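You operate a simulated robot arm through the tools that you are given. There is no shell and no other tool.

You are at the controls of a simulated robot arm. One attempt, no reset.

JOB
Set chart, turntable and volts as the card says; clamp the chart.

The check looks at the end state, three seconds after you hand in, the way a careful person would. Anything else that was tipped, shoved, dropped, spilled or broken makes it a failure.

ROBOT AND FRAMES
A 6-joint arm with a two-finger parallel gripper, fixed in place. Base frame: the origin is on the floor under the middle of its stand, x ahead of it, y to its left, z up; the work surface is at about z = 780. Readings come in mm, rad, newtons and seconds.
It reaches about 1347 mm from its shoulder. Its first joint turns from -2.897 to 2.897 rad. Payload 3.91 kg.
The TCP is the grasp point between the finger pads, 30 mm short of the fingertips. In the tool frame z runs along the fingers and y along their closing line. The gripper opens to 110 mm. The fingers are 20 mm wide and 10 mm thick; the gripper's body (48 by 112 mm) begins 55 mm behind the TCP.
Orientation is told as [roll, pitch, yaw] about the base's x, y, z axes, in that order, counted from this pose: with the fingers straight down and closing along the base's y, the tool's x points along the base's -x, its y along +y and its z along -z.

CONTROLS
- The arm moves only by the tool drive_tool. Its argument "motion" is a list of rows, each a list of 2 entries, a list of its own where there are three numbers: the shift along the base's x, y, z in mm, then the turn, a rotation vector about the base's x, y, z in rad. In form: [[[tx, ty, tz], [rx, ry, rz]], ...]. A call has 1 to 20 rows; each row shifts and turns the commanded pose from where the row before left it. "gripper" is the finger opening in mm, from 0 to 110, set as the call begins (left out, the last holds). A row lasts 0.2 s, in which the tool goes at most 50 mm and 0.15 rad; a call with a longer step from one row to the next is refused whole, and so is a gripper value outside its range. Where a pose cannot be reached the arm comes as near as it can. A force on the tool above 40 N (or 10 N above the force at the start of the call, whichever is more), or a blocked arm, ends the call early, and 0.2 s more pass. The fingers move at their own pace (about 108 mm/s each) and stop on an object; they squeeze with about 35 N. The grip force told is the motor's: it shows also when the fingers shut on nothing. Time passes only in rows, and 0.2 s behind the last, so rows that do not move let the fingers close. It gives the time, the measured TCP pose, the force on the tool (base axes), the opening and the grip force at its end, in the units of the frame above (readings bear some noise), with the torque about the TCP (base axes, N m) and any sound that the robot's microphone picked up.
- Cameras (640 x 400 px; columns grow to the right, rows downward): "scene" is fixed at [222.1, -498.7, 1335.6]; the picture's right is [0.59, -0.81, 0.00], its down [-0.38, -0.28, -0.88] and it looks along [0.71, 0.52, -0.47] (base axes); focal length 339 px, centre (320, 200). "wrist" rides on the gripper at [72, 17, -103] in the tool frame; the picture's right is [-0.23, 0.97, 0.00], its down [-0.76, -0.18, -0.62] and it looks along [-0.61, -0.14, 0.78] (tool axes); focal length 222 px, centre (320, 200). There is no depth. A picture from a camera that has moved, and an enlarged one, comes with that camera's place and axes in the base frame and with its lens.
- grab_frame(camera): a new picture of that camera. The clock stands still meanwhile.
- inspect(camera, box): a new picture of the part [left, top, right, bottom] of that camera's present view, enlarged. The clock stands still meanwhile.
- hand_in(): hands the job in; it is judged then, once.

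Nothing tells you positions but the pictures and the camera data. Unless the task says otherwise, let go and move clear before handing in.

The tools are called after "Call:" as a command line: name --argument value ..., lists and objects as JSON in quotes. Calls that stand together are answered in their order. drive_tool: Moves the arm, as the interface text tells. Its arguments: {"type":"object","properties":{"motion":{"type":"array","items":{"type":"array"}},"gripper":{"type":"number"}},"required":["motion"]} The other tools are called the same way: grab_frame (camera) takes a picture; inspect (camera, box) takes an enlarged picture of a part of a camera's view; hand_in () hands the job in.

At the start:

```text
time_s: 0.0
position: [649.0, 114.6, 1159.6]
orientation: [0.0, 0.002, -0.001]
ft_force: [-1.1, -0.5, 0.1]
torque: [-0.03, 0.02, -0.02]
gripper_width: 109.9
gripper_force: 0.0
```

scene: 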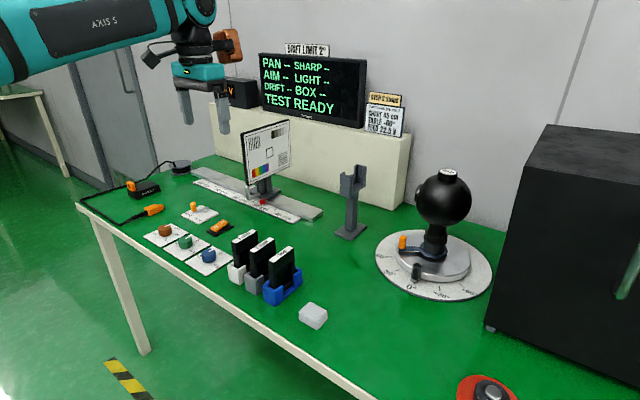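
wrist: 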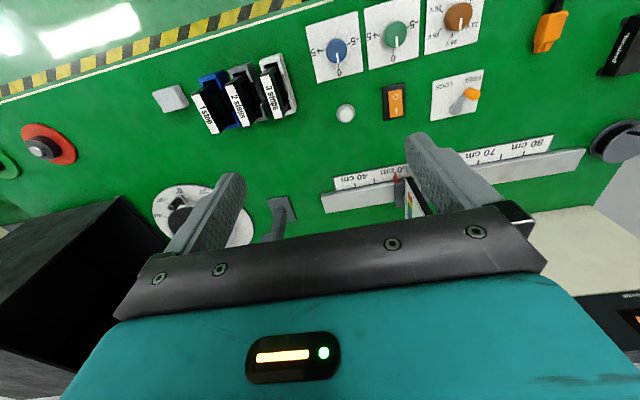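

I see a test bench with a chart on a rail, a turntable with a ball camera, three knobs, filters and a card. I'll enlarge the card and the main elements first.

Call:
inspect --camera "scene" --box '[250, 40, 420, 146]'

Call:
inspect --camera "scene" --box '[350, 80, 420, 145]'

Call:
inspect --camera "scene" --box '[180, 110, 340, 230]'

Call:
inspect --camera "scene" --box '[360, 160, 510, 310]'

Call:
inspect --camera "scene" --box '[110, 170, 260, 280]'

Call:
inspect --camera "wrist" --box '[290, 0, 590, 220]'

```text
3.76 times, centred on (335, 93) of scene
camera zoom: at [222.1, -498.7, 1335.6], right [0.59, -0.81, 0.0], down [-0.38, -0.28, -0.88], along [0.71, 0.52, -0.47], focal length 1278 px, centre (264, 603)
```

zoom: 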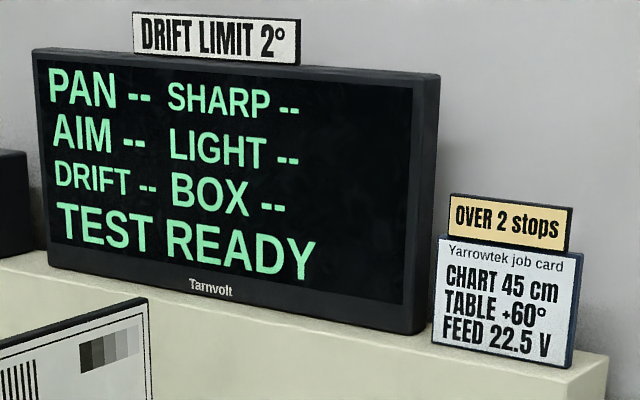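

```text
6.15 times, centred on (385, 112) of scene
camera zoom: at [222.1, -498.7, 1335.6], right [0.59, -0.81, 0.0], down [-0.38, -0.28, -0.88], along [0.71, 0.52, -0.47], focal length 2089 px, centre (-80, 738)
```

zoom: 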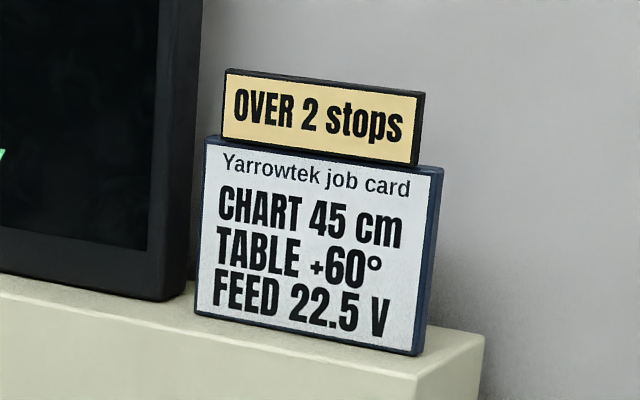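

```text
3.33 times, centred on (260, 170) of scene
camera zoom: at [222.1, -498.7, 1335.6], right [0.59, -0.81, 0.0], down [-0.38, -0.28, -0.88], along [0.71, 0.52, -0.47], focal length 1131 px, centre (520, 300)
```

zoom: 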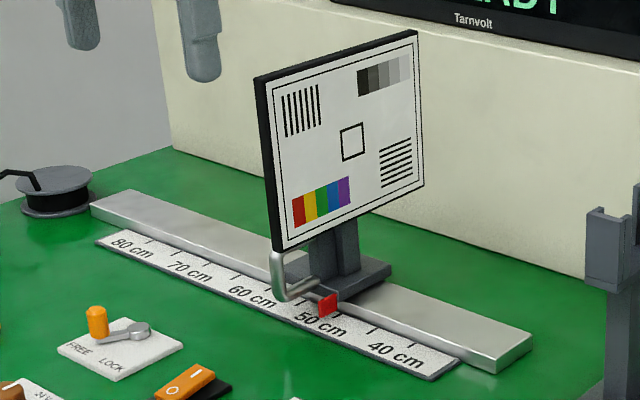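

```text
2.67 times, centred on (435, 235) of scene
camera zoom: at [222.1, -498.7, 1335.6], right [0.59, -0.81, 0.0], down [-0.38, -0.28, -0.88], along [0.71, 0.52, -0.47], focal length 905 px, centre (13, 107)
```

zoom: 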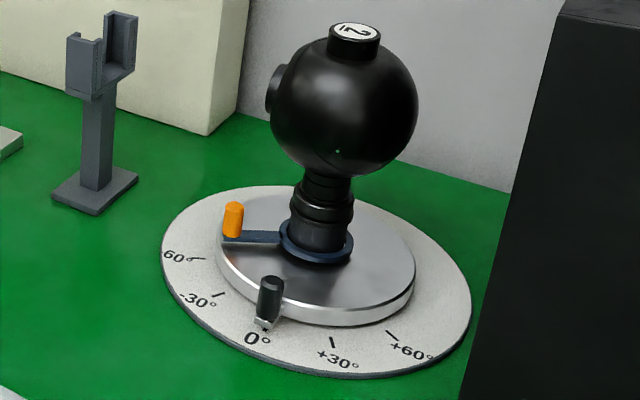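

```text
3.64 times, centred on (185, 225) of scene
camera zoom: at [222.1, -498.7, 1335.6], right [0.59, -0.81, 0.0], down [-0.38, -0.28, -0.88], along [0.71, 0.52, -0.47], focal length 1234 px, centre (811, 109)
```

zoom: 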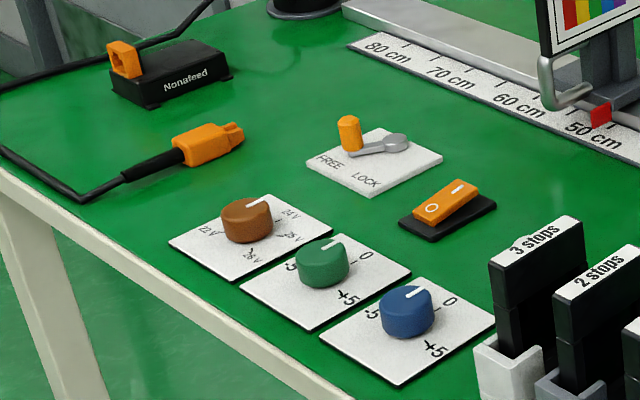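

```text
1.82 times, centred on (440, 110) of wrist
camera zoom: at [575.8, 130.8, 1263.8], right [0.23, 0.97, 0.0], down [0.76, -0.18, 0.62], along [0.61, -0.14, -0.78], focal length 404 px, centre (102, 364)
```

zoom: 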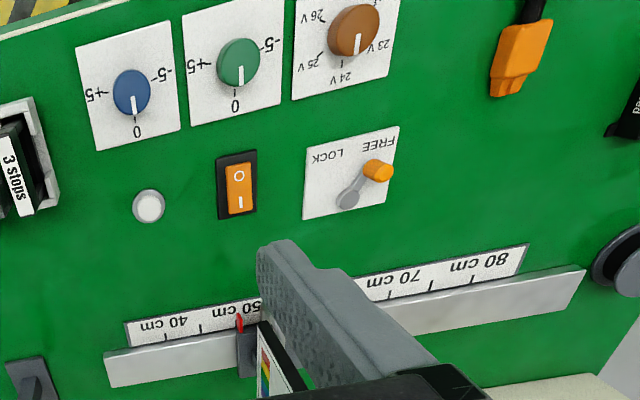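

The card reads chart 45 cm, table +60°, feed 22.5 V. I'll zoom in on the rail scale, volts dial, clamp lever and turntable to get their exact geometry.

Call:
inspect --camera "scene" --box '[230, 170, 330, 232]'

Call:
inspect --camera "scene" --box '[150, 195, 230, 250]'

Call:
inspect --camera "wrist" --box '[425, 0, 500, 50]'

Call:
inspect --camera "scene" --box '[370, 220, 500, 310]'

Call:
inspect --camera "wrist" --box '[130, 160, 300, 270]'

Call:
inspect --camera "wrist" --box '[310, 120, 570, 230]'

```text
6.40 times, centred on (280, 201) of scene
camera zoom: at [222.1, -498.7, 1335.6], right [0.59, -0.81, 0.0], down [-0.38, -0.28, -0.88], along [0.71, 0.52, -0.47], focal length 2172 px, centre (576, 194)
```

zoom: 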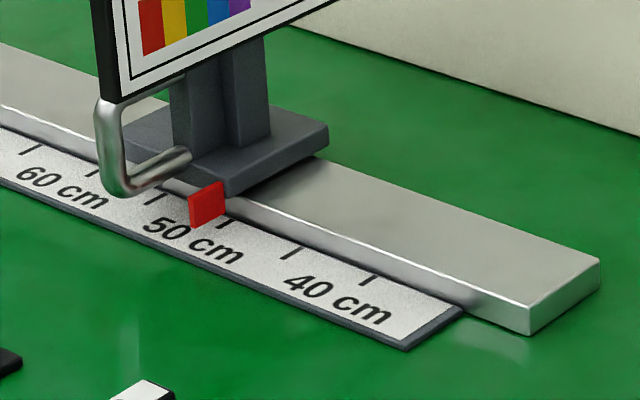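

```text
7.27 times, centred on (190, 222) of scene
camera zoom: at [222.1, -498.7, 1335.6], right [0.59, -0.81, 0.0], down [-0.38, -0.28, -0.88], along [0.71, 0.52, -0.47], focal length 2468 px, centre (1266, 36)
```

zoom: 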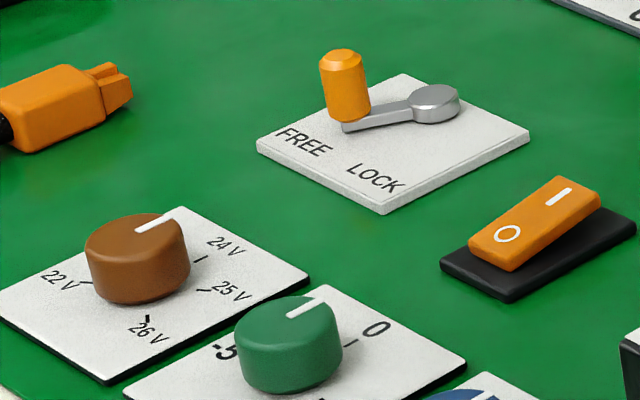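

```text
8.00 times, centred on (462, 25) of wrist
camera zoom: at [575.8, 130.8, 1263.8], right [0.23, 0.97, 0.0], down [0.76, -0.18, 0.62], along [0.61, -0.14, -0.78], focal length 1777 px, centre (-820, 1600)
```

zoom: 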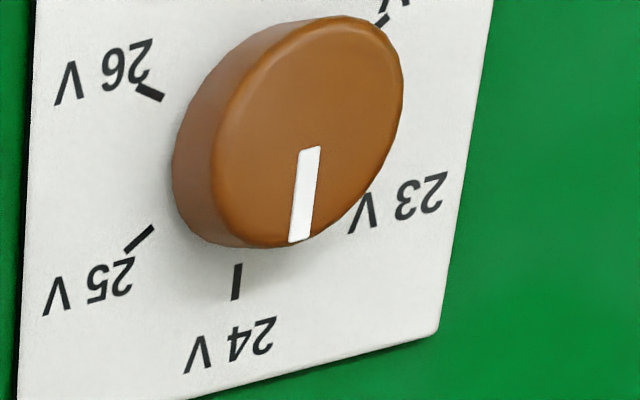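

```text
4.44 times, centred on (435, 265) of scene
camera zoom: at [222.1, -498.7, 1335.6], right [0.59, -0.81, 0.0], down [-0.38, -0.28, -0.88], along [0.71, 0.52, -0.47], focal length 1508 px, centre (-191, -89)
```

zoom: 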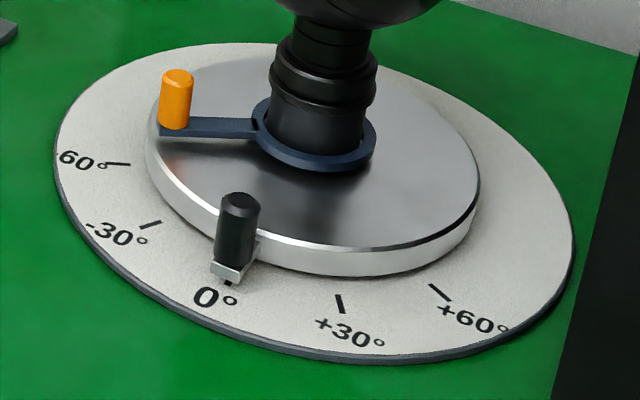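

```text
3.64 times, centred on (215, 215) of wrist
camera zoom: at [575.8, 130.8, 1263.8], right [0.23, 0.97, 0.0], down [0.76, -0.18, 0.62], along [0.61, -0.14, -0.78], focal length 808 px, centre (702, 146)
```

zoom: 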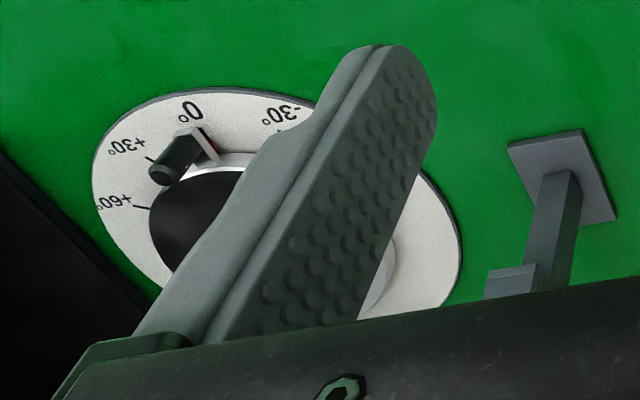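

```text
2.46 times, centred on (440, 175) of wrist
camera zoom: at [575.8, 130.8, 1263.8], right [0.23, 0.97, 0.0], down [0.76, -0.18, 0.62], along [0.61, -0.14, -0.78], focal length 547 px, centre (25, 262)
```

zoom: 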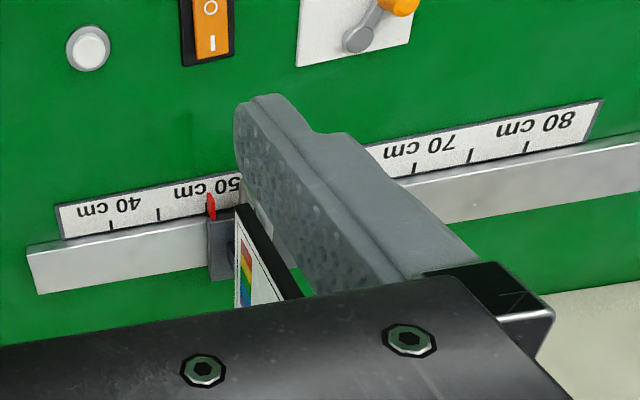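

The chart sits near 50 cm on a rail that runs along y at x≈922, about 10 mm per cm. The brown volts knob is at about (621, 350), the clamp lever pivot at about (775, 365) and the turntable centre at about (939, -338). I'll move the wrist camera over for a closer look at the chart handle.

Call:
drive_tool --motion '[[[8, 36, -26], [0, 0, 0]], [[8, 36, -26], [0, 0, 0]], [[8, 36, -27], [0, 0, 0]], [[9, 36, -27], [0, 0, 0]], [[9, 36, -27], [0, 0, 0]], [[9, 36, -27], [0, 0, 0]], [[0, 0, 0], [0, 0, 0]]]'

Call:
grab_frame --camera "wrist"

Call:
grab_frame --camera "scene"

```text
time_s: 1.6
position: [703.4, 330.8, 1001.3]
orientation: [-0.001, -0.001, -0.002]
ft_force: [0.2, 0.3, 0.7]
torque: [-0.02, 0.01, 0.0]
gripper_width: 110.2
gripper_force: 0.1
```

```text
taken
camera wrist: at [629.7, 346.9, 1103.8], right [0.23, 0.97, 0.0], down [0.76, -0.18, 0.62], along [0.61, -0.14, -0.78], focal length 222 px, centre (320, 200)
```

wrist: 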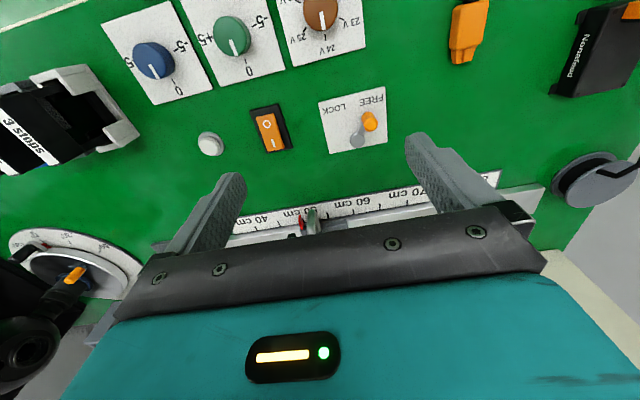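

```text
taken
```

scene: 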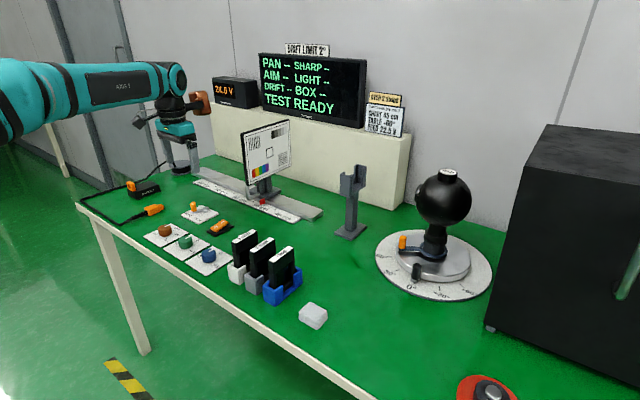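

A display behind the arm seems to show the volts. I'll zoom in on it and on the chart handle.

Call:
inspect --camera "scene" --box '[205, 70, 265, 112]'

Call:
inspect --camera "wrist" --box '[240, 190, 380, 245]'

Call:
inspect --camera "wrist" --box '[270, 0, 400, 160]'

Call:
inspect --camera "scene" --box '[235, 160, 295, 215]'

```text
9.52 times, centred on (235, 91) of scene
camera zoom: at [222.1, -498.7, 1335.6], right [0.59, -0.81, 0.0], down [-0.38, -0.28, -0.88], along [0.71, 0.52, -0.47], focal length 3233 px, centre (1130, 1238)
```

zoom: 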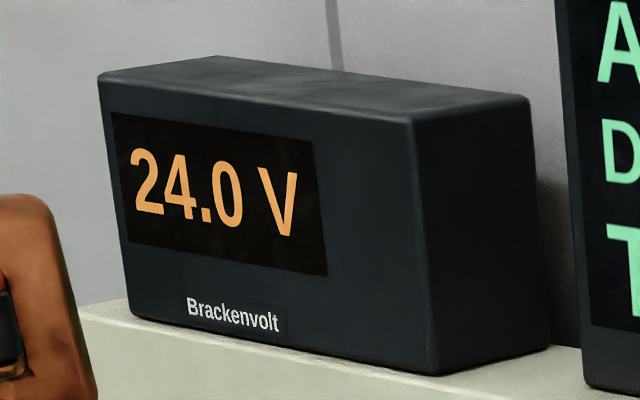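

```text
4.57 times, centred on (310, 218) of wrist
camera zoom: at [629.7, 346.9, 1103.8], right [0.23, 0.97, 0.0], down [0.76, -0.18, 0.62], along [0.61, -0.14, -0.78], focal length 1015 px, centre (366, 120)
```

zoom: 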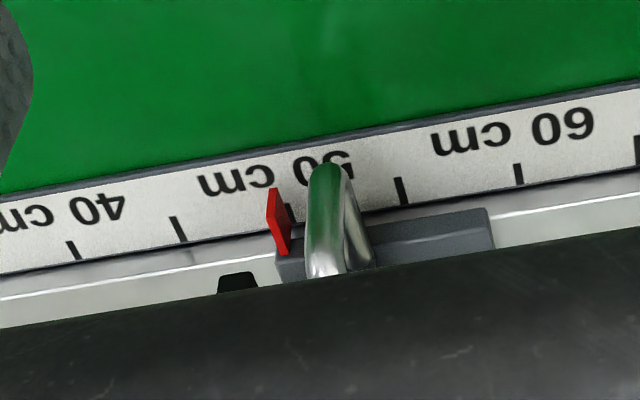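

```text
2.50 times, centred on (335, 80) of wrist
camera zoom: at [629.7, 346.9, 1103.8], right [0.23, 0.97, 0.0], down [0.76, -0.18, 0.62], along [0.61, -0.14, -0.78], focal length 555 px, centre (282, 500)
```

zoom: 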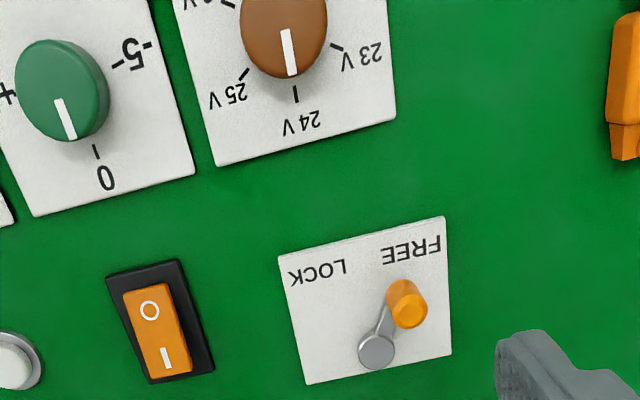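

```text
7.27 times, centred on (265, 188) of scene
camera zoom: at [222.1, -498.7, 1335.6], right [0.59, -0.81, 0.0], down [-0.38, -0.28, -0.88], along [0.71, 0.52, -0.47], focal length 2468 px, centre (720, 291)
```

zoom: 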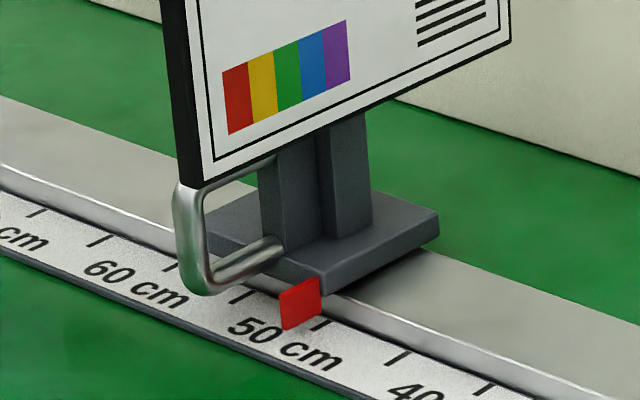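

The flag is at about 50.0 cm, so the chart has to move 50 mm towards -y. The pull handle's vertical rod is at about (881, 274), z 811–860, just below the board's corner. I'll tilt the tool about 50°, stop at a pre-grasp pose and look before closing in.

Call:
drive_tool --motion '[[[16.8, -9.5, -17.2], [0, -0.1455, 0]], [[16.8, -9.5, -17.2], [0, -0.1455, 0]], [[16.8, -9.5, -17.2], [0, -0.1455, 0]], [[16.8, -9.5, -17.2], [0, -0.1455, 0]], [[16.8, -9.5, -17.2], [0, -0.1455, 0]], [[16.8, -9.5, -17.2], [0, -0.1455, 0]], [[0, 0, 0], [0, 0, 0]]]' --gripper 70

Call:
grab_frame --camera "wrist"

Call:
inspect --camera "scene" --box '[160, 110, 310, 215]'

```text
time_s: 3.2
position: [801.6, 271.0, 898.7]
orientation: [0.003, -0.876, 0.0]
ft_force: [-1.3, 0.5, 0.3]
torque: [0.02, -0.03, -0.01]
gripper_width: 70.1
gripper_force: 0.0
```

```text
taken
camera wrist: at [675.4, 288.6, 908.6], right [0.15, 0.97, 0.17], down [0.01, -0.18, 0.98], along [0.99, -0.14, -0.04], focal length 222 px, centre (320, 200)
```

wrist: 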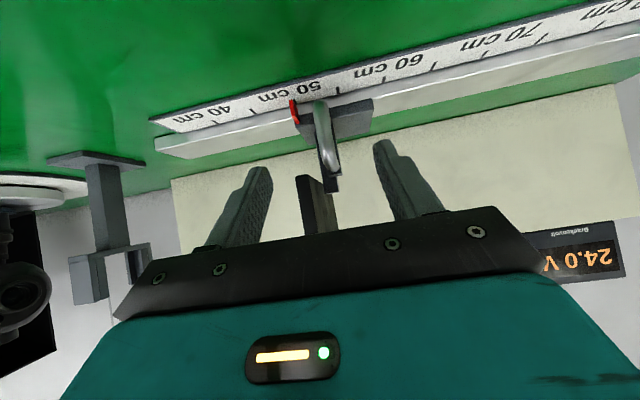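

```text
3.81 times, centred on (235, 162) of scene
camera zoom: at [222.1, -498.7, 1335.6], right [0.59, -0.81, 0.0], down [-0.38, -0.28, -0.88], along [0.71, 0.52, -0.47], focal length 1293 px, centre (644, 343)
```

zoom: 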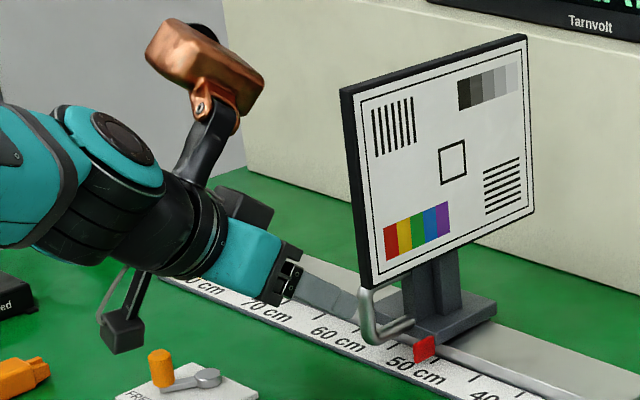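

Call:
inspect --camera "wrist" --box '[250, 70, 390, 230]'

```text
2.50 times, centred on (320, 150) of wrist
camera zoom: at [675.4, 288.6, 908.6], right [0.15, 0.97, 0.17], down [0.01, -0.18, 0.98], along [0.99, -0.14, -0.04], focal length 555 px, centre (320, 325)
```

zoom: 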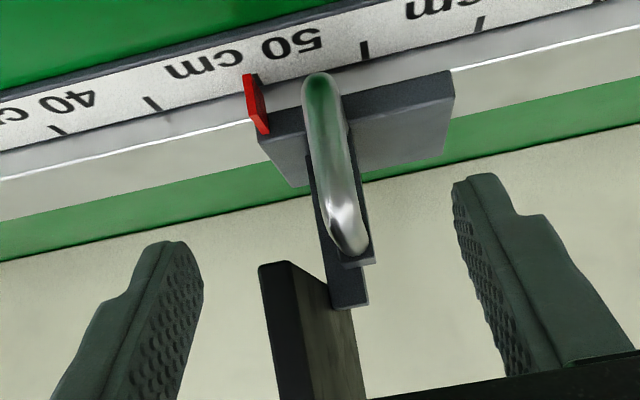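

The handle rod is at y≈274.4, about 20 mm behind the board (y 244–255, bottom z≈877), and clear of it. I'm moving in along the tool axis to straddle the rod.

Call:
drive_tool --motion '[[[18, 1, -14.5], [0, 0, 0]], [[18, 1, -14.5], [0, 0, 0]], [[18, 1, -14.5], [0, 0, 0]], [[18, 0, -14.5], [0, 0, 0]], [[0, 0, 0], [0, 0, 0]]]'

Call:
grab_frame --camera "wrist"

Call:
inspect --camera "scene" --box '[190, 140, 310, 220]'

```text
time_s: 4.4
position: [871.4, 276.7, 839.8]
orientation: [0.001, -0.874, -0.001]
ft_force: [-0.3, 0.5, -0.4]
torque: [0.01, 0.01, 0.0]
gripper_width: 70.1
gripper_force: 0.0
```

```text
taken
camera wrist: at [745.6, 293.5, 850.4], right [0.15, 0.97, 0.17], down [0.01, -0.18, 0.98], along [0.99, -0.14, -0.04], focal length 222 px, centre (320, 200)
```

wrist: 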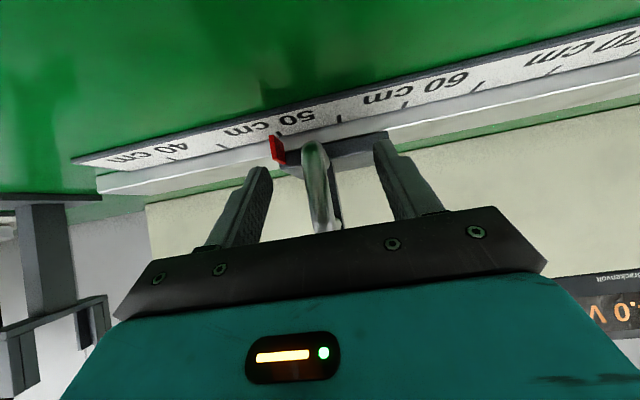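

```text
5.00 times, centred on (250, 180) of scene
camera zoom: at [222.1, -498.7, 1335.6], right [0.59, -0.81, 0.0], down [-0.38, -0.28, -0.88], along [0.71, 0.52, -0.47], focal length 1697 px, centre (670, 300)
```

zoom: 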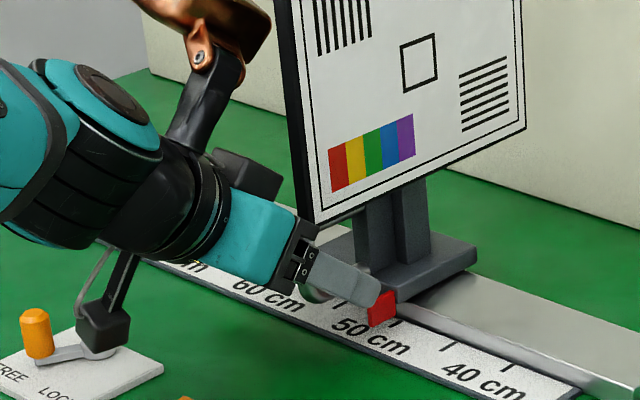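

The rod sits between the fingers and the fingertip is clear of the flag. I'm closing the grip on the rod.

Call:
drive_tool --motion '[[[0, 0, 0], [0, 0, 0]], [[0, 0, 0], [0, 0, 0]], [[0, 0, 0], [0, 0, 0]]]' --gripper 0

Call:
inspect --camera "wrist" --box '[230, 90, 430, 215]'

```text
time_s: 5.2
position: [871.7, 276.3, 839.1]
orientation: [0.0, -0.873, 0.001]
ft_force: [-0.3, -0.5, -0.9]
torque: [-0.07, -0.49, -0.04]
gripper_width: 13.9
gripper_force: 44.9
```

```text
3.20 times, centred on (330, 152) of wrist
camera zoom: at [745.5, 293.4, 850.5], right [0.15, 0.97, 0.17], down [0.01, -0.18, 0.98], along [0.99, -0.14, -0.04], focal length 711 px, centre (288, 352)
```

zoom: 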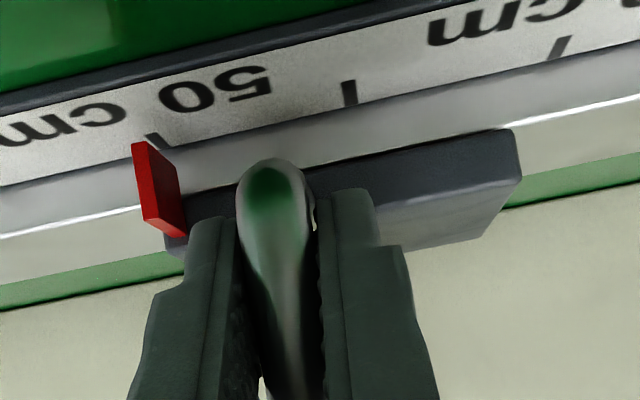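

The rod is gripped at 13.9 mm width. I'll slide the chart about 49 mm towards -y slowly, then check the flag against the ticks.

Call:
drive_tool --motion '[[[0, -5, 0], [0, 0, 0]], [[0, -8, 0], [0, 0, 0]], [[0, -8, 0], [0, 0, 0]], [[0, -8, 0], [0, 0, 0]], [[0, -8, 0], [0, 0, 0]], [[0, -8, 0], [0, 0, 0]], [[0, -4, 0], [0, 0, 0]], [[0, 0, 0], [0, 0, 0]], [[0, 0, 0], [0, 0, 0]]]'

Call:
grab_frame --camera "wrist"

Call:
inspect --camera "wrist" --box '[230, 90, 430, 215]'

Call:
inspect --camera "scene" --box '[240, 180, 310, 224]'

```text
time_s: 7.2
position: [872.9, 226.6, 840.2]
orientation: [-0.001, -0.874, 0.0]
ft_force: [-31.8, 0.9, 0.8]
torque: [-0.07, 0.37, 0.0]
gripper_width: 13.6
gripper_force: 45.0
```

```text
taken
camera wrist: at [746.1, 244.0, 850.4], right [0.15, 0.97, 0.17], down [0.01, -0.18, 0.98], along [0.99, -0.14, -0.04], focal length 222 px, centre (320, 200)
```

wrist: 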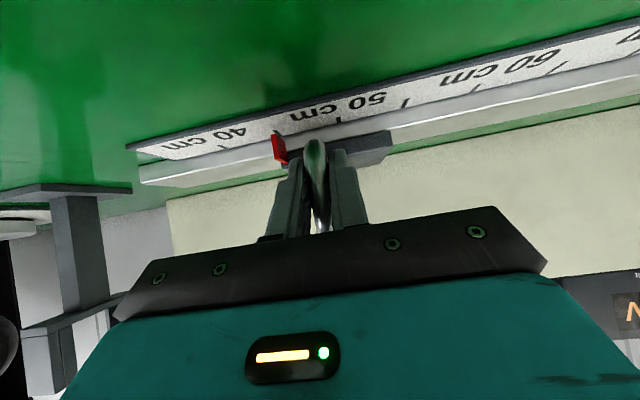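

```text
3.20 times, centred on (330, 152) of wrist
camera zoom: at [746.1, 244.0, 850.4], right [0.15, 0.97, 0.17], down [0.01, -0.18, 0.98], along [0.99, -0.14, -0.04], focal length 711 px, centre (288, 352)
```

zoom: 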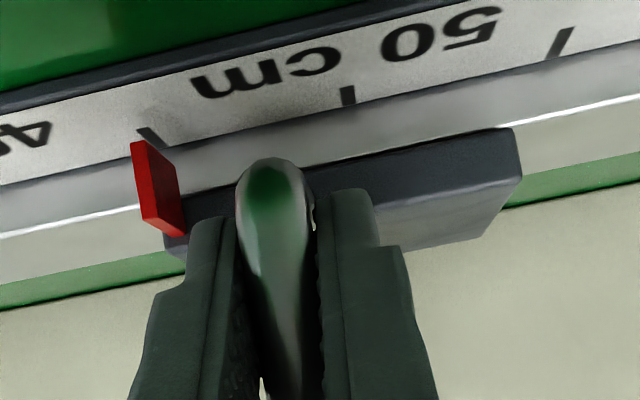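

```text
9.09 times, centred on (275, 202) of scene
camera zoom: at [222.1, -498.7, 1335.6], right [0.59, -0.81, 0.0], down [-0.38, -0.28, -0.88], along [0.71, 0.52, -0.47], focal length 3086 px, centre (729, 182)
```

zoom: 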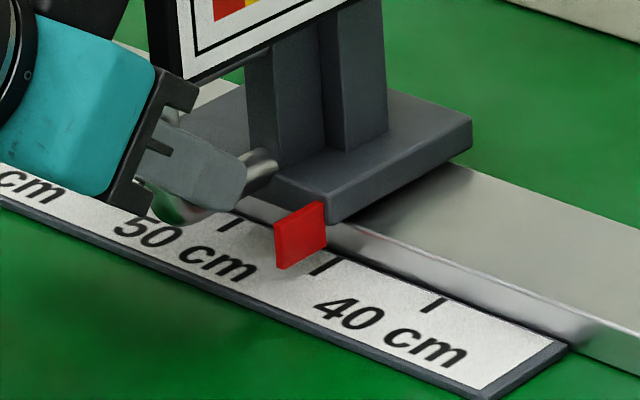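

The flag now reads close to 45.0 cm from both views. I'll let go of the rod, back out along the tool axis and check the reading from a better angle.

Call:
drive_tool --motion '[[[0, 0, 0], [0, 0, 0]], [[0, 0, 0], [0, 0, 0]], [[0, 0, 0], [0, 0, 0]]]' --gripper 60

Call:
grab_frame --camera "wrist"

```text
time_s: 8.0
position: [874.0, 226.5, 838.4]
orientation: [0.0, -0.875, -0.001]
ft_force: [0.2, -0.7, 0.6]
torque: [-0.04, -0.02, -0.01]
gripper_width: 60.1
gripper_force: 0.0
```

```text
taken
camera wrist: at [747.2, 243.9, 850.1], right [0.15, 0.97, 0.17], down [0.01, -0.18, 0.98], along [0.99, -0.14, -0.04], focal length 222 px, centre (320, 200)
```

wrist: 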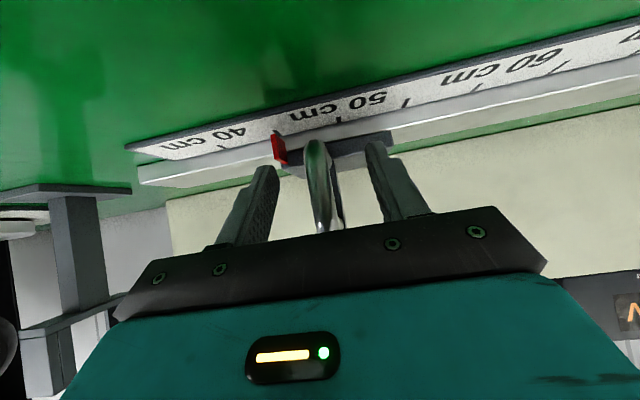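

Call:
drive_tool --motion '[[[-18, 0, 14.5], [0, 0, 0]], [[-18, 0, 14.5], [0, 0, 0]], [[-18, 0, 14.5], [0, 0, 0]], [[-18, 0, 14.5], [0, 0, 0]], [[0, -6, 10], [0, 0.1455, 0]], [[1, -8, 6], [0, 0.1455, 0]], [[1, -8, 6], [0, 0.1455, 0]], [[1, -8, 6], [0, 0.1455, 0]], [[3, -8, 6], [0, 0.1455, 0]], [[4, -9, 6], [0, 0.1455, 0]], [[0, 0, 0], [0, 0, 0]]]' --gripper 100

Call:
grab_frame --camera "wrist"

Call:
inspect --camera "scene" --box '[240, 180, 310, 224]'

```text
time_s: 10.4
position: [810.9, 181.0, 936.1]
orientation: [-0.001, 0.002, 0.0]
ft_force: [-1.6, 1.5, 0.1]
torque: [-0.1, 0.04, 0.16]
gripper_width: 100.2
gripper_force: 0.1
```

```text
taken
camera wrist: at [737.8, 197.3, 1040.1], right [0.23, 0.97, 0.0], down [0.76, -0.18, 0.62], along [0.61, -0.14, -0.78], focal length 222 px, centre (320, 200)
```

wrist: 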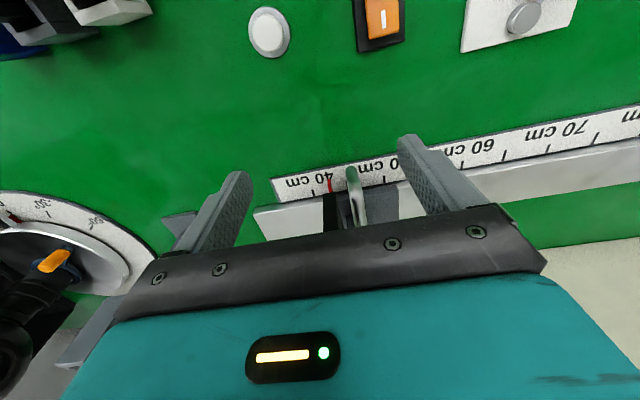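

```text
9.09 times, centred on (275, 202) of scene
camera zoom: at [222.1, -498.7, 1335.6], right [0.59, -0.81, 0.0], down [-0.38, -0.28, -0.88], along [0.71, 0.52, -0.47], focal length 3086 px, centre (729, 182)
```

zoom: 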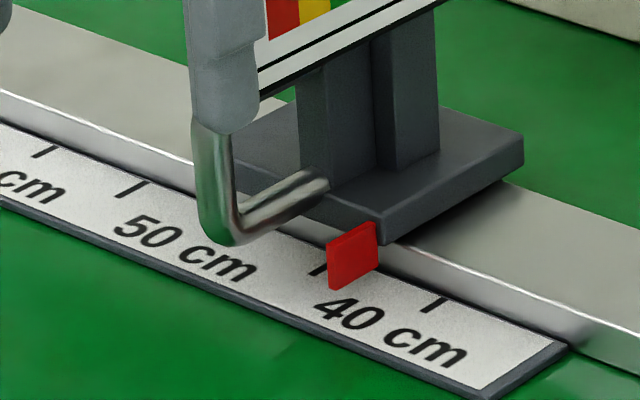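

The flag has gone past 45 cm to roughly 42–43 cm, so something nudged the chart during the retreat. I need to find out what before correcting it.

Call:
grab_frame --camera "scene"

Call:
inspect --camera "scene" --box '[170, 60, 330, 225]'

Call:
inspect --camera "wrist" --box '[260, 140, 420, 240]'

```text
taken
```

scene: 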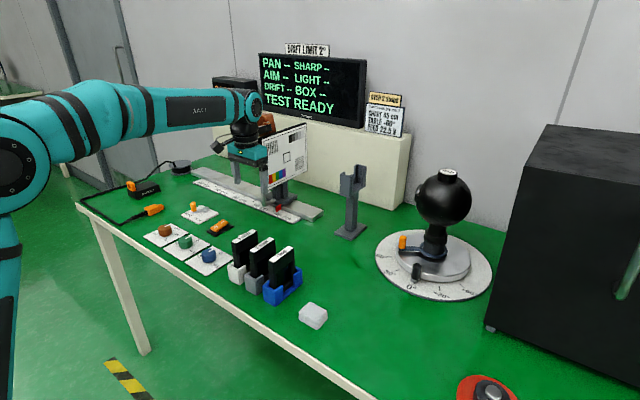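

```text
2.42 times, centred on (250, 142) of scene
camera zoom: at [222.1, -498.7, 1335.6], right [0.59, -0.81, 0.0], down [-0.38, -0.28, -0.88], along [0.71, 0.52, -0.47], focal length 823 px, centre (490, 339)
```

zoom: 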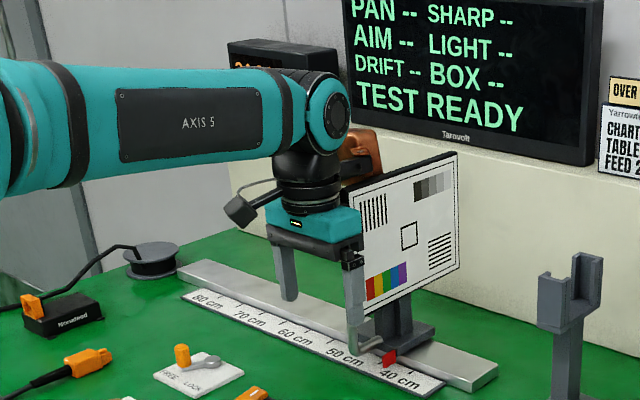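

```text
4.00 times, centred on (340, 190) of wrist
camera zoom: at [737.8, 197.3, 1040.1], right [0.23, 0.97, 0.0], down [0.76, -0.18, 0.62], along [0.61, -0.14, -0.78], focal length 888 px, centre (240, 240)
```

zoom: 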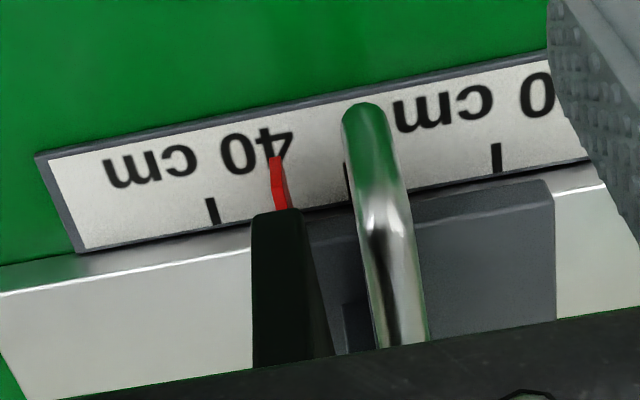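

The copper-coloured part on the far side of the wrist, about 100 mm in +x and 130 mm above the TCP, pushed the back of the board while I moved in -y. The chart is now near 42.6 cm. I'll unload it with a small +y move, pull straight back in -x, and do any turning and sideways travel away from the board.

Call:
drive_tool --motion '[[[0, 4, 0], [0, 0, 0]], [[-10, 4, 0], [0, 0, 0]], [[-30, 0, 0], [0, 0, 0]], [[-35, 0, 0], [0, 0, 0]], [[-35, 0, 0], [0, 0, 0]], [[-35, 0, 0], [0, 0, 0]], [[0, 0, 0], [0, 0, 0]]]'

Call:
grab_frame --camera "wrist"

Call:
inspect --camera "scene" --box '[170, 60, 330, 225]'

Call:
inspect --camera "scene" --box '[240, 180, 310, 224]'

```text
time_s: 12.0
position: [666.1, 189.4, 938.6]
orientation: [0.001, 0.0, 0.001]
ft_force: [0.2, 0.9, -0.6]
torque: [-0.02, -0.01, 0.0]
gripper_width: 99.8
gripper_force: 0.0
```

```text
taken
camera wrist: at [593.7, 206.0, 1040.8], right [0.23, 0.97, 0.0], down [0.76, -0.18, 0.62], along [0.61, -0.14, -0.78], focal length 222 px, centre (320, 200)
```

wrist: 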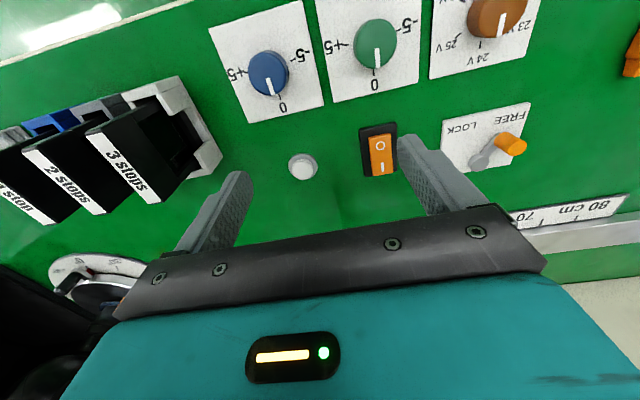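

```text
2.42 times, centred on (250, 142) of scene
camera zoom: at [222.1, -498.7, 1335.6], right [0.59, -0.81, 0.0], down [-0.38, -0.28, -0.88], along [0.71, 0.52, -0.47], focal length 823 px, centre (490, 339)
```

zoom: 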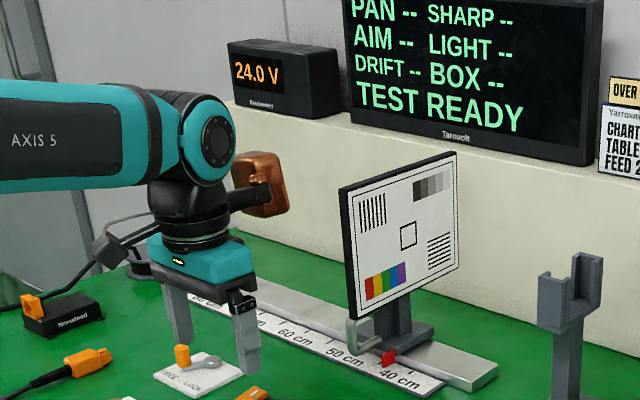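

```text
9.09 times, centred on (275, 202) of scene
camera zoom: at [222.1, -498.7, 1335.6], right [0.59, -0.81, 0.0], down [-0.38, -0.28, -0.88], along [0.71, 0.52, -0.47], focal length 3086 px, centre (729, 182)
```

zoom: 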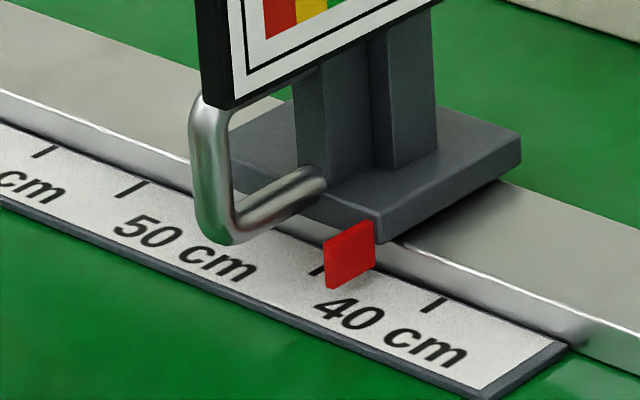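

The arm is clear now, and the copper part reaches out on the +x side at about TCP z+134. I'll re-tilt here, away from the board, then approach the rod at y≈203.

Call:
drive_tool --motion '[[[0, 2.3, 0], [0, -0.1455, 0]], [[0, 2.3, 0], [0, -0.1455, 0]], [[0, 2.3, 0], [0, -0.1455, 0]], [[0, 2.3, 0], [0, -0.1455, 0]], [[0, 2.3, 0], [0, -0.1455, 0]], [[0, 2.3, 0], [0, -0.1455, 0]], [[34, 0, -10], [0, 0, 0]], [[34, 0, -10], [0, 0, 0]], [[34, 0, -10], [0, 0, 0]], [[34, 0, -10], [0, 0, 0]], [[0, 0, 0], [0, 0, 0]]]' --gripper 64

Call:
inspect --camera "wrist" --box '[250, 70, 390, 230]'

```text
time_s: 14.4
position: [800.5, 202.7, 898.0]
orientation: [0.001, -0.874, 0.002]
ft_force: [1.3, 0.0, 0.6]
torque: [0.04, 0.01, -0.01]
gripper_width: 64.0
gripper_force: 0.0
```

```text
2.50 times, centred on (320, 150) of wrist
camera zoom: at [675.6, 219.2, 908.8], right [0.15, 0.97, 0.17], down [0.01, -0.18, 0.98], along [0.99, -0.14, -0.04], focal length 555 px, centre (320, 325)
```

zoom: 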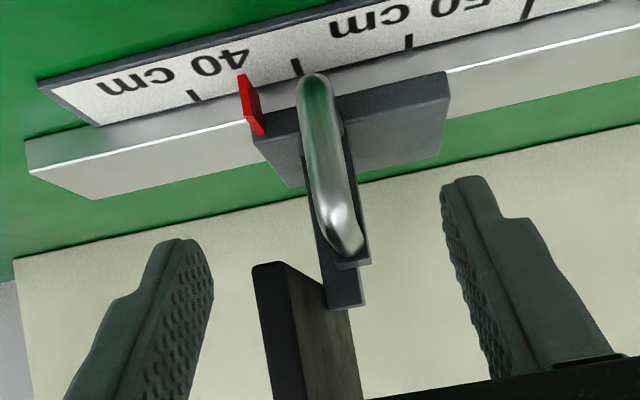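

Call:
drive_tool --motion '[[[18, 0, -14.5], [0, 0, 0]], [[18, 0, -14.5], [0, 0, 0]], [[18, 0, -14.5], [0, 0, 0]], [[18, 0, -14.5], [0, 0, 0]], [[0, 0, 0], [0, 0, 0]]]'

Call:
drive_tool --motion '[[[0, 0, 0], [0, 0, 0]], [[0, 0, 0], [0, 0, 0]], [[0, 0, 0], [0, 0, 0]]]' --gripper 0

Call:
inspect --camera "wrist" --box '[230, 90, 430, 215]'

```text
time_s: 15.6
position: [873.2, 201.2, 836.9]
orientation: [0.0, -0.872, -0.001]
ft_force: [-0.4, 0.3, -1.0]
torque: [0.0, -0.02, -0.01]
gripper_width: 63.7
gripper_force: 0.1
```

```text
time_s: 16.4
position: [872.6, 200.7, 836.4]
orientation: [-0.001, -0.873, 0.001]
ft_force: [1.1, 0.3, -2.2]
torque: [-0.1, -0.34, 0.01]
gripper_width: 14.0
gripper_force: 45.2
```

```text
3.20 times, centred on (330, 152) of wrist
camera zoom: at [746.5, 218.0, 848.6], right [0.15, 0.97, 0.17], down [0.01, -0.18, 0.98], along [0.99, -0.14, -0.04], focal length 711 px, centre (288, 352)
```

zoom: 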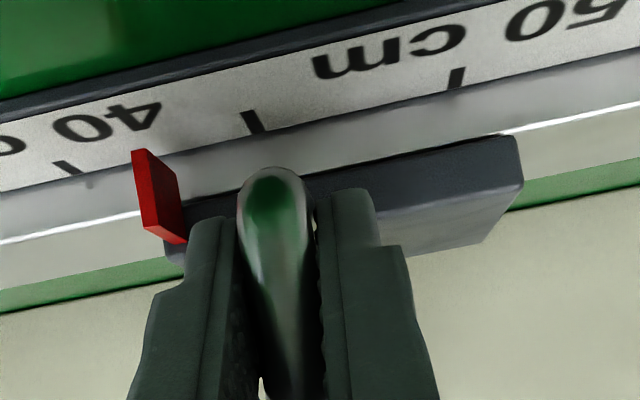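

The rod is gripped again. Reading the earlier 45 cm view against this one, I need about +25.5 mm in y.

Call:
drive_tool --motion '[[[0, 4, 0], [0, 0, 0]], [[0, 5.5, 0], [0, 0, 0]], [[0, 6, 0], [0, 0, 0]], [[0, 6, 0], [0, 0, 0]], [[0, 4, 0], [0, 0, 0]], [[0, 0, 0], [0, 0, 0]], [[0, 0, 0], [0, 0, 0]]]'

Call:
inspect --camera "wrist" --box '[230, 90, 430, 215]'

Call:
inspect --camera "scene" --box '[240, 180, 310, 224]'

```text
time_s: 18.0
position: [871.7, 226.9, 836.9]
orientation: [0.0, -0.872, 0.0]
ft_force: [-11.0, -0.5, -22.1]
torque: [0.0, 1.12, -0.04]
gripper_width: 13.8
gripper_force: 45.0
```

```text
3.20 times, centred on (330, 152) of wrist
camera zoom: at [746.6, 244.3, 848.8], right [0.15, 0.97, 0.17], down [0.01, -0.18, 0.98], along [0.99, -0.14, -0.04], focal length 711 px, centre (288, 352)
```

zoom: 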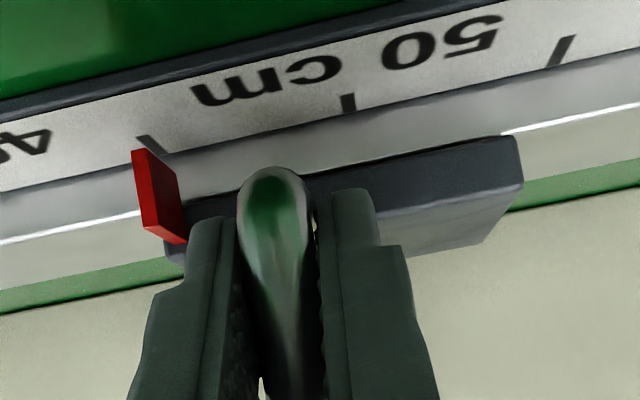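

```text
9.09 times, centred on (275, 202) of scene
camera zoom: at [222.1, -498.7, 1335.6], right [0.59, -0.81, 0.0], down [-0.38, -0.28, -0.88], along [0.71, 0.52, -0.47], focal length 3086 px, centre (729, 182)
```

zoom: 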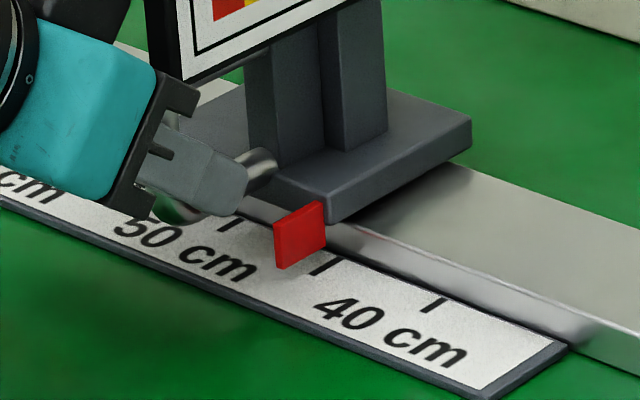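

The view matches the earlier 45 cm reading. I'll release to 64 mm only, retreat straight along the tool axis, then go back in -x before any turning.

Call:
drive_tool --motion '[[[0, 0, 0], [0, 0, 0]], [[0, 0, 0], [0, 0, 0]], [[0, 0, 0], [0, 0, 0]]]' --gripper 60

Call:
inspect --camera "scene" --box '[240, 180, 310, 224]'

Call:
drive_tool --motion '[[[-18, 0, 14.5], [0, 0, 0]], [[-18, 0, 14.5], [0, 0, 0]], [[-18, 0, 14.5], [0, 0, 0]], [[-18, 0, 14.5], [0, 0, 0]], [[-18, 0, 14.5], [0, 0, 0]], [[0, 0, 0], [0, 0, 0]]]'

Call:
inspect --camera "scene" --box '[240, 180, 310, 224]'

Call:
grab_frame --camera "wrist"

```text
time_s: 18.8
position: [872.6, 228.4, 839.3]
orientation: [0.0, -0.875, -0.001]
ft_force: [0.5, 1.0, 0.0]
torque: [0.01, 0.0, -0.03]
gripper_width: 59.8
gripper_force: 0.1
```

```text
9.09 times, centred on (275, 202) of scene
camera zoom: at [222.1, -498.7, 1335.6], right [0.59, -0.81, 0.0], down [-0.38, -0.28, -0.88], along [0.71, 0.52, -0.47], focal length 3086 px, centre (729, 182)
```

zoom: 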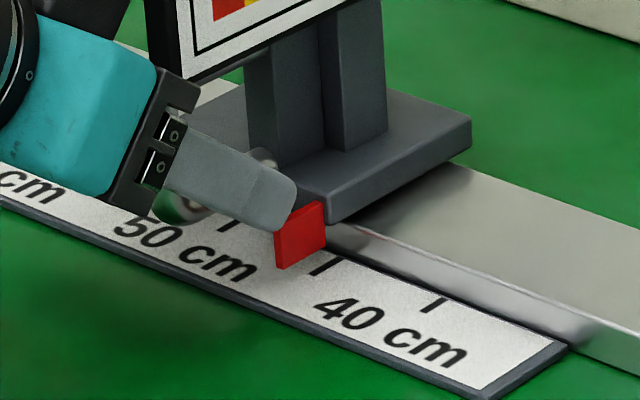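

```text
time_s: 20.2
position: [784.9, 226.2, 910.8]
orientation: [0.001, -0.872, -0.002]
ft_force: [-0.1, 0.2, -0.2]
torque: [0.03, 0.01, -0.03]
gripper_width: 60.0
gripper_force: 0.0
```

```text
9.09 times, centred on (275, 202) of scene
camera zoom: at [222.1, -498.7, 1335.6], right [0.59, -0.81, 0.0], down [-0.38, -0.28, -0.88], along [0.71, 0.52, -0.47], focal length 3086 px, centre (729, 182)
```

zoom: 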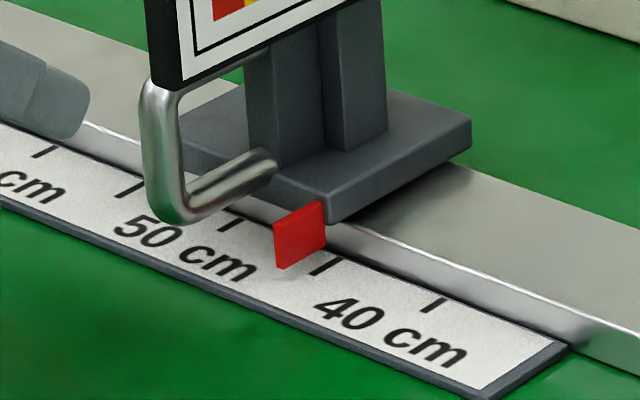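

```text
taken
camera wrist: at [658.0, 243.5, 923.0], right [0.15, 0.97, 0.17], down [0.01, -0.18, 0.98], along [0.99, -0.14, -0.04], focal length 222 px, centre (320, 200)
```

wrist: 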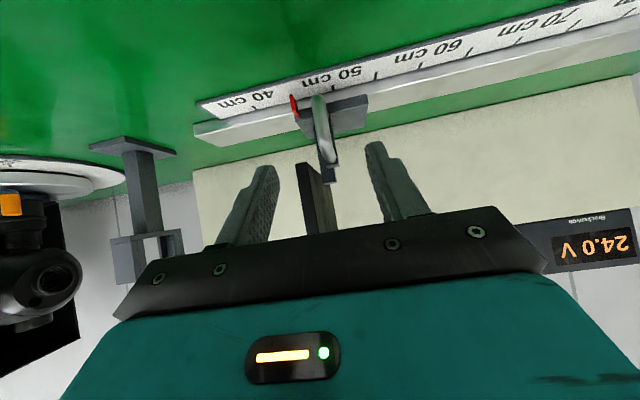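

The chart stayed at 45 after release. I'll shift sideways, clear of the board, so the camera sees the flag edge-on.

Call:
drive_tool --motion '[[[-10, -16, 0], [0, 0, 0]], [[0, -16, 0], [0, 0, 0]], [[0, -16, 0], [0, 0, 0]], [[0, 0, 0], [0, 0, 0]]]'

Call:
grab_frame --camera "wrist"

Call:
inspect --camera "wrist" --box '[260, 60, 400, 150]'

```text
time_s: 21.2
position: [775.3, 177.3, 911.2]
orientation: [0.0, -0.873, -0.001]
ft_force: [-0.9, 0.6, 0.2]
torque: [0.03, -0.02, -0.01]
gripper_width: 60.2
gripper_force: 0.2
```

```text
taken
camera wrist: at [647.8, 194.2, 922.5], right [0.15, 0.97, 0.17], down [0.01, -0.18, 0.98], along [0.99, -0.14, -0.04], focal length 222 px, centre (320, 200)
```

wrist: 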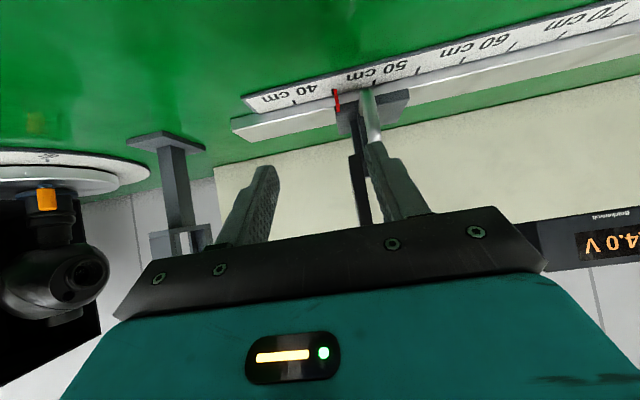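

```text
4.44 times, centred on (330, 105) of wrist
camera zoom: at [647.8, 194.2, 922.5], right [0.15, 0.97, 0.17], down [0.01, -0.18, 0.98], along [0.99, -0.14, -0.04], focal length 987 px, centre (276, 622)
```

zoom: 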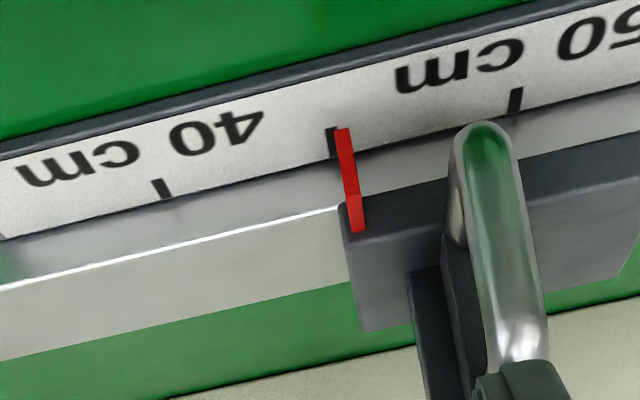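

Call:
inspect --camera "wrist" --box '[310, 75, 370, 118]'

Call:
inspect --camera "scene" --box '[262, 195, 296, 216]'

```text
9.30 times, centred on (340, 96) of wrist
camera zoom: at [647.8, 194.2, 922.5], right [0.15, 0.97, 0.17], down [0.01, -0.18, 0.98], along [0.99, -0.14, -0.04], focal length 2066 px, centre (134, 1163)
```

zoom: 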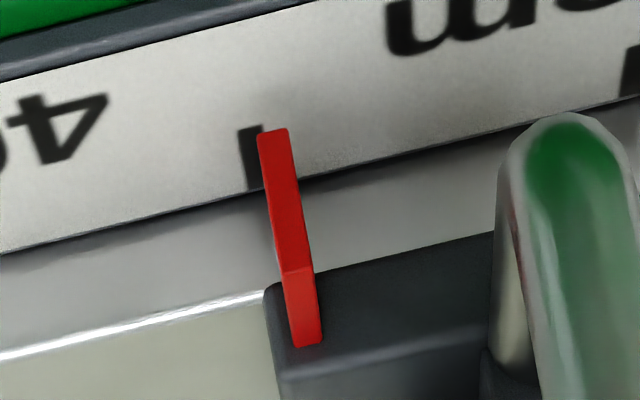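

```text
16.00 times, centred on (279, 206) of scene
camera zoom: at [222.1, -498.7, 1335.6], right [0.59, -0.81, 0.0], down [-0.38, -0.28, -0.88], along [0.71, 0.52, -0.47], focal length 5431 px, centre (976, 112)
```

zoom: 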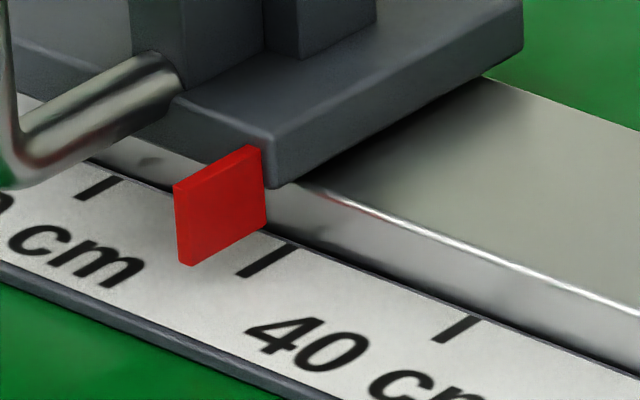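

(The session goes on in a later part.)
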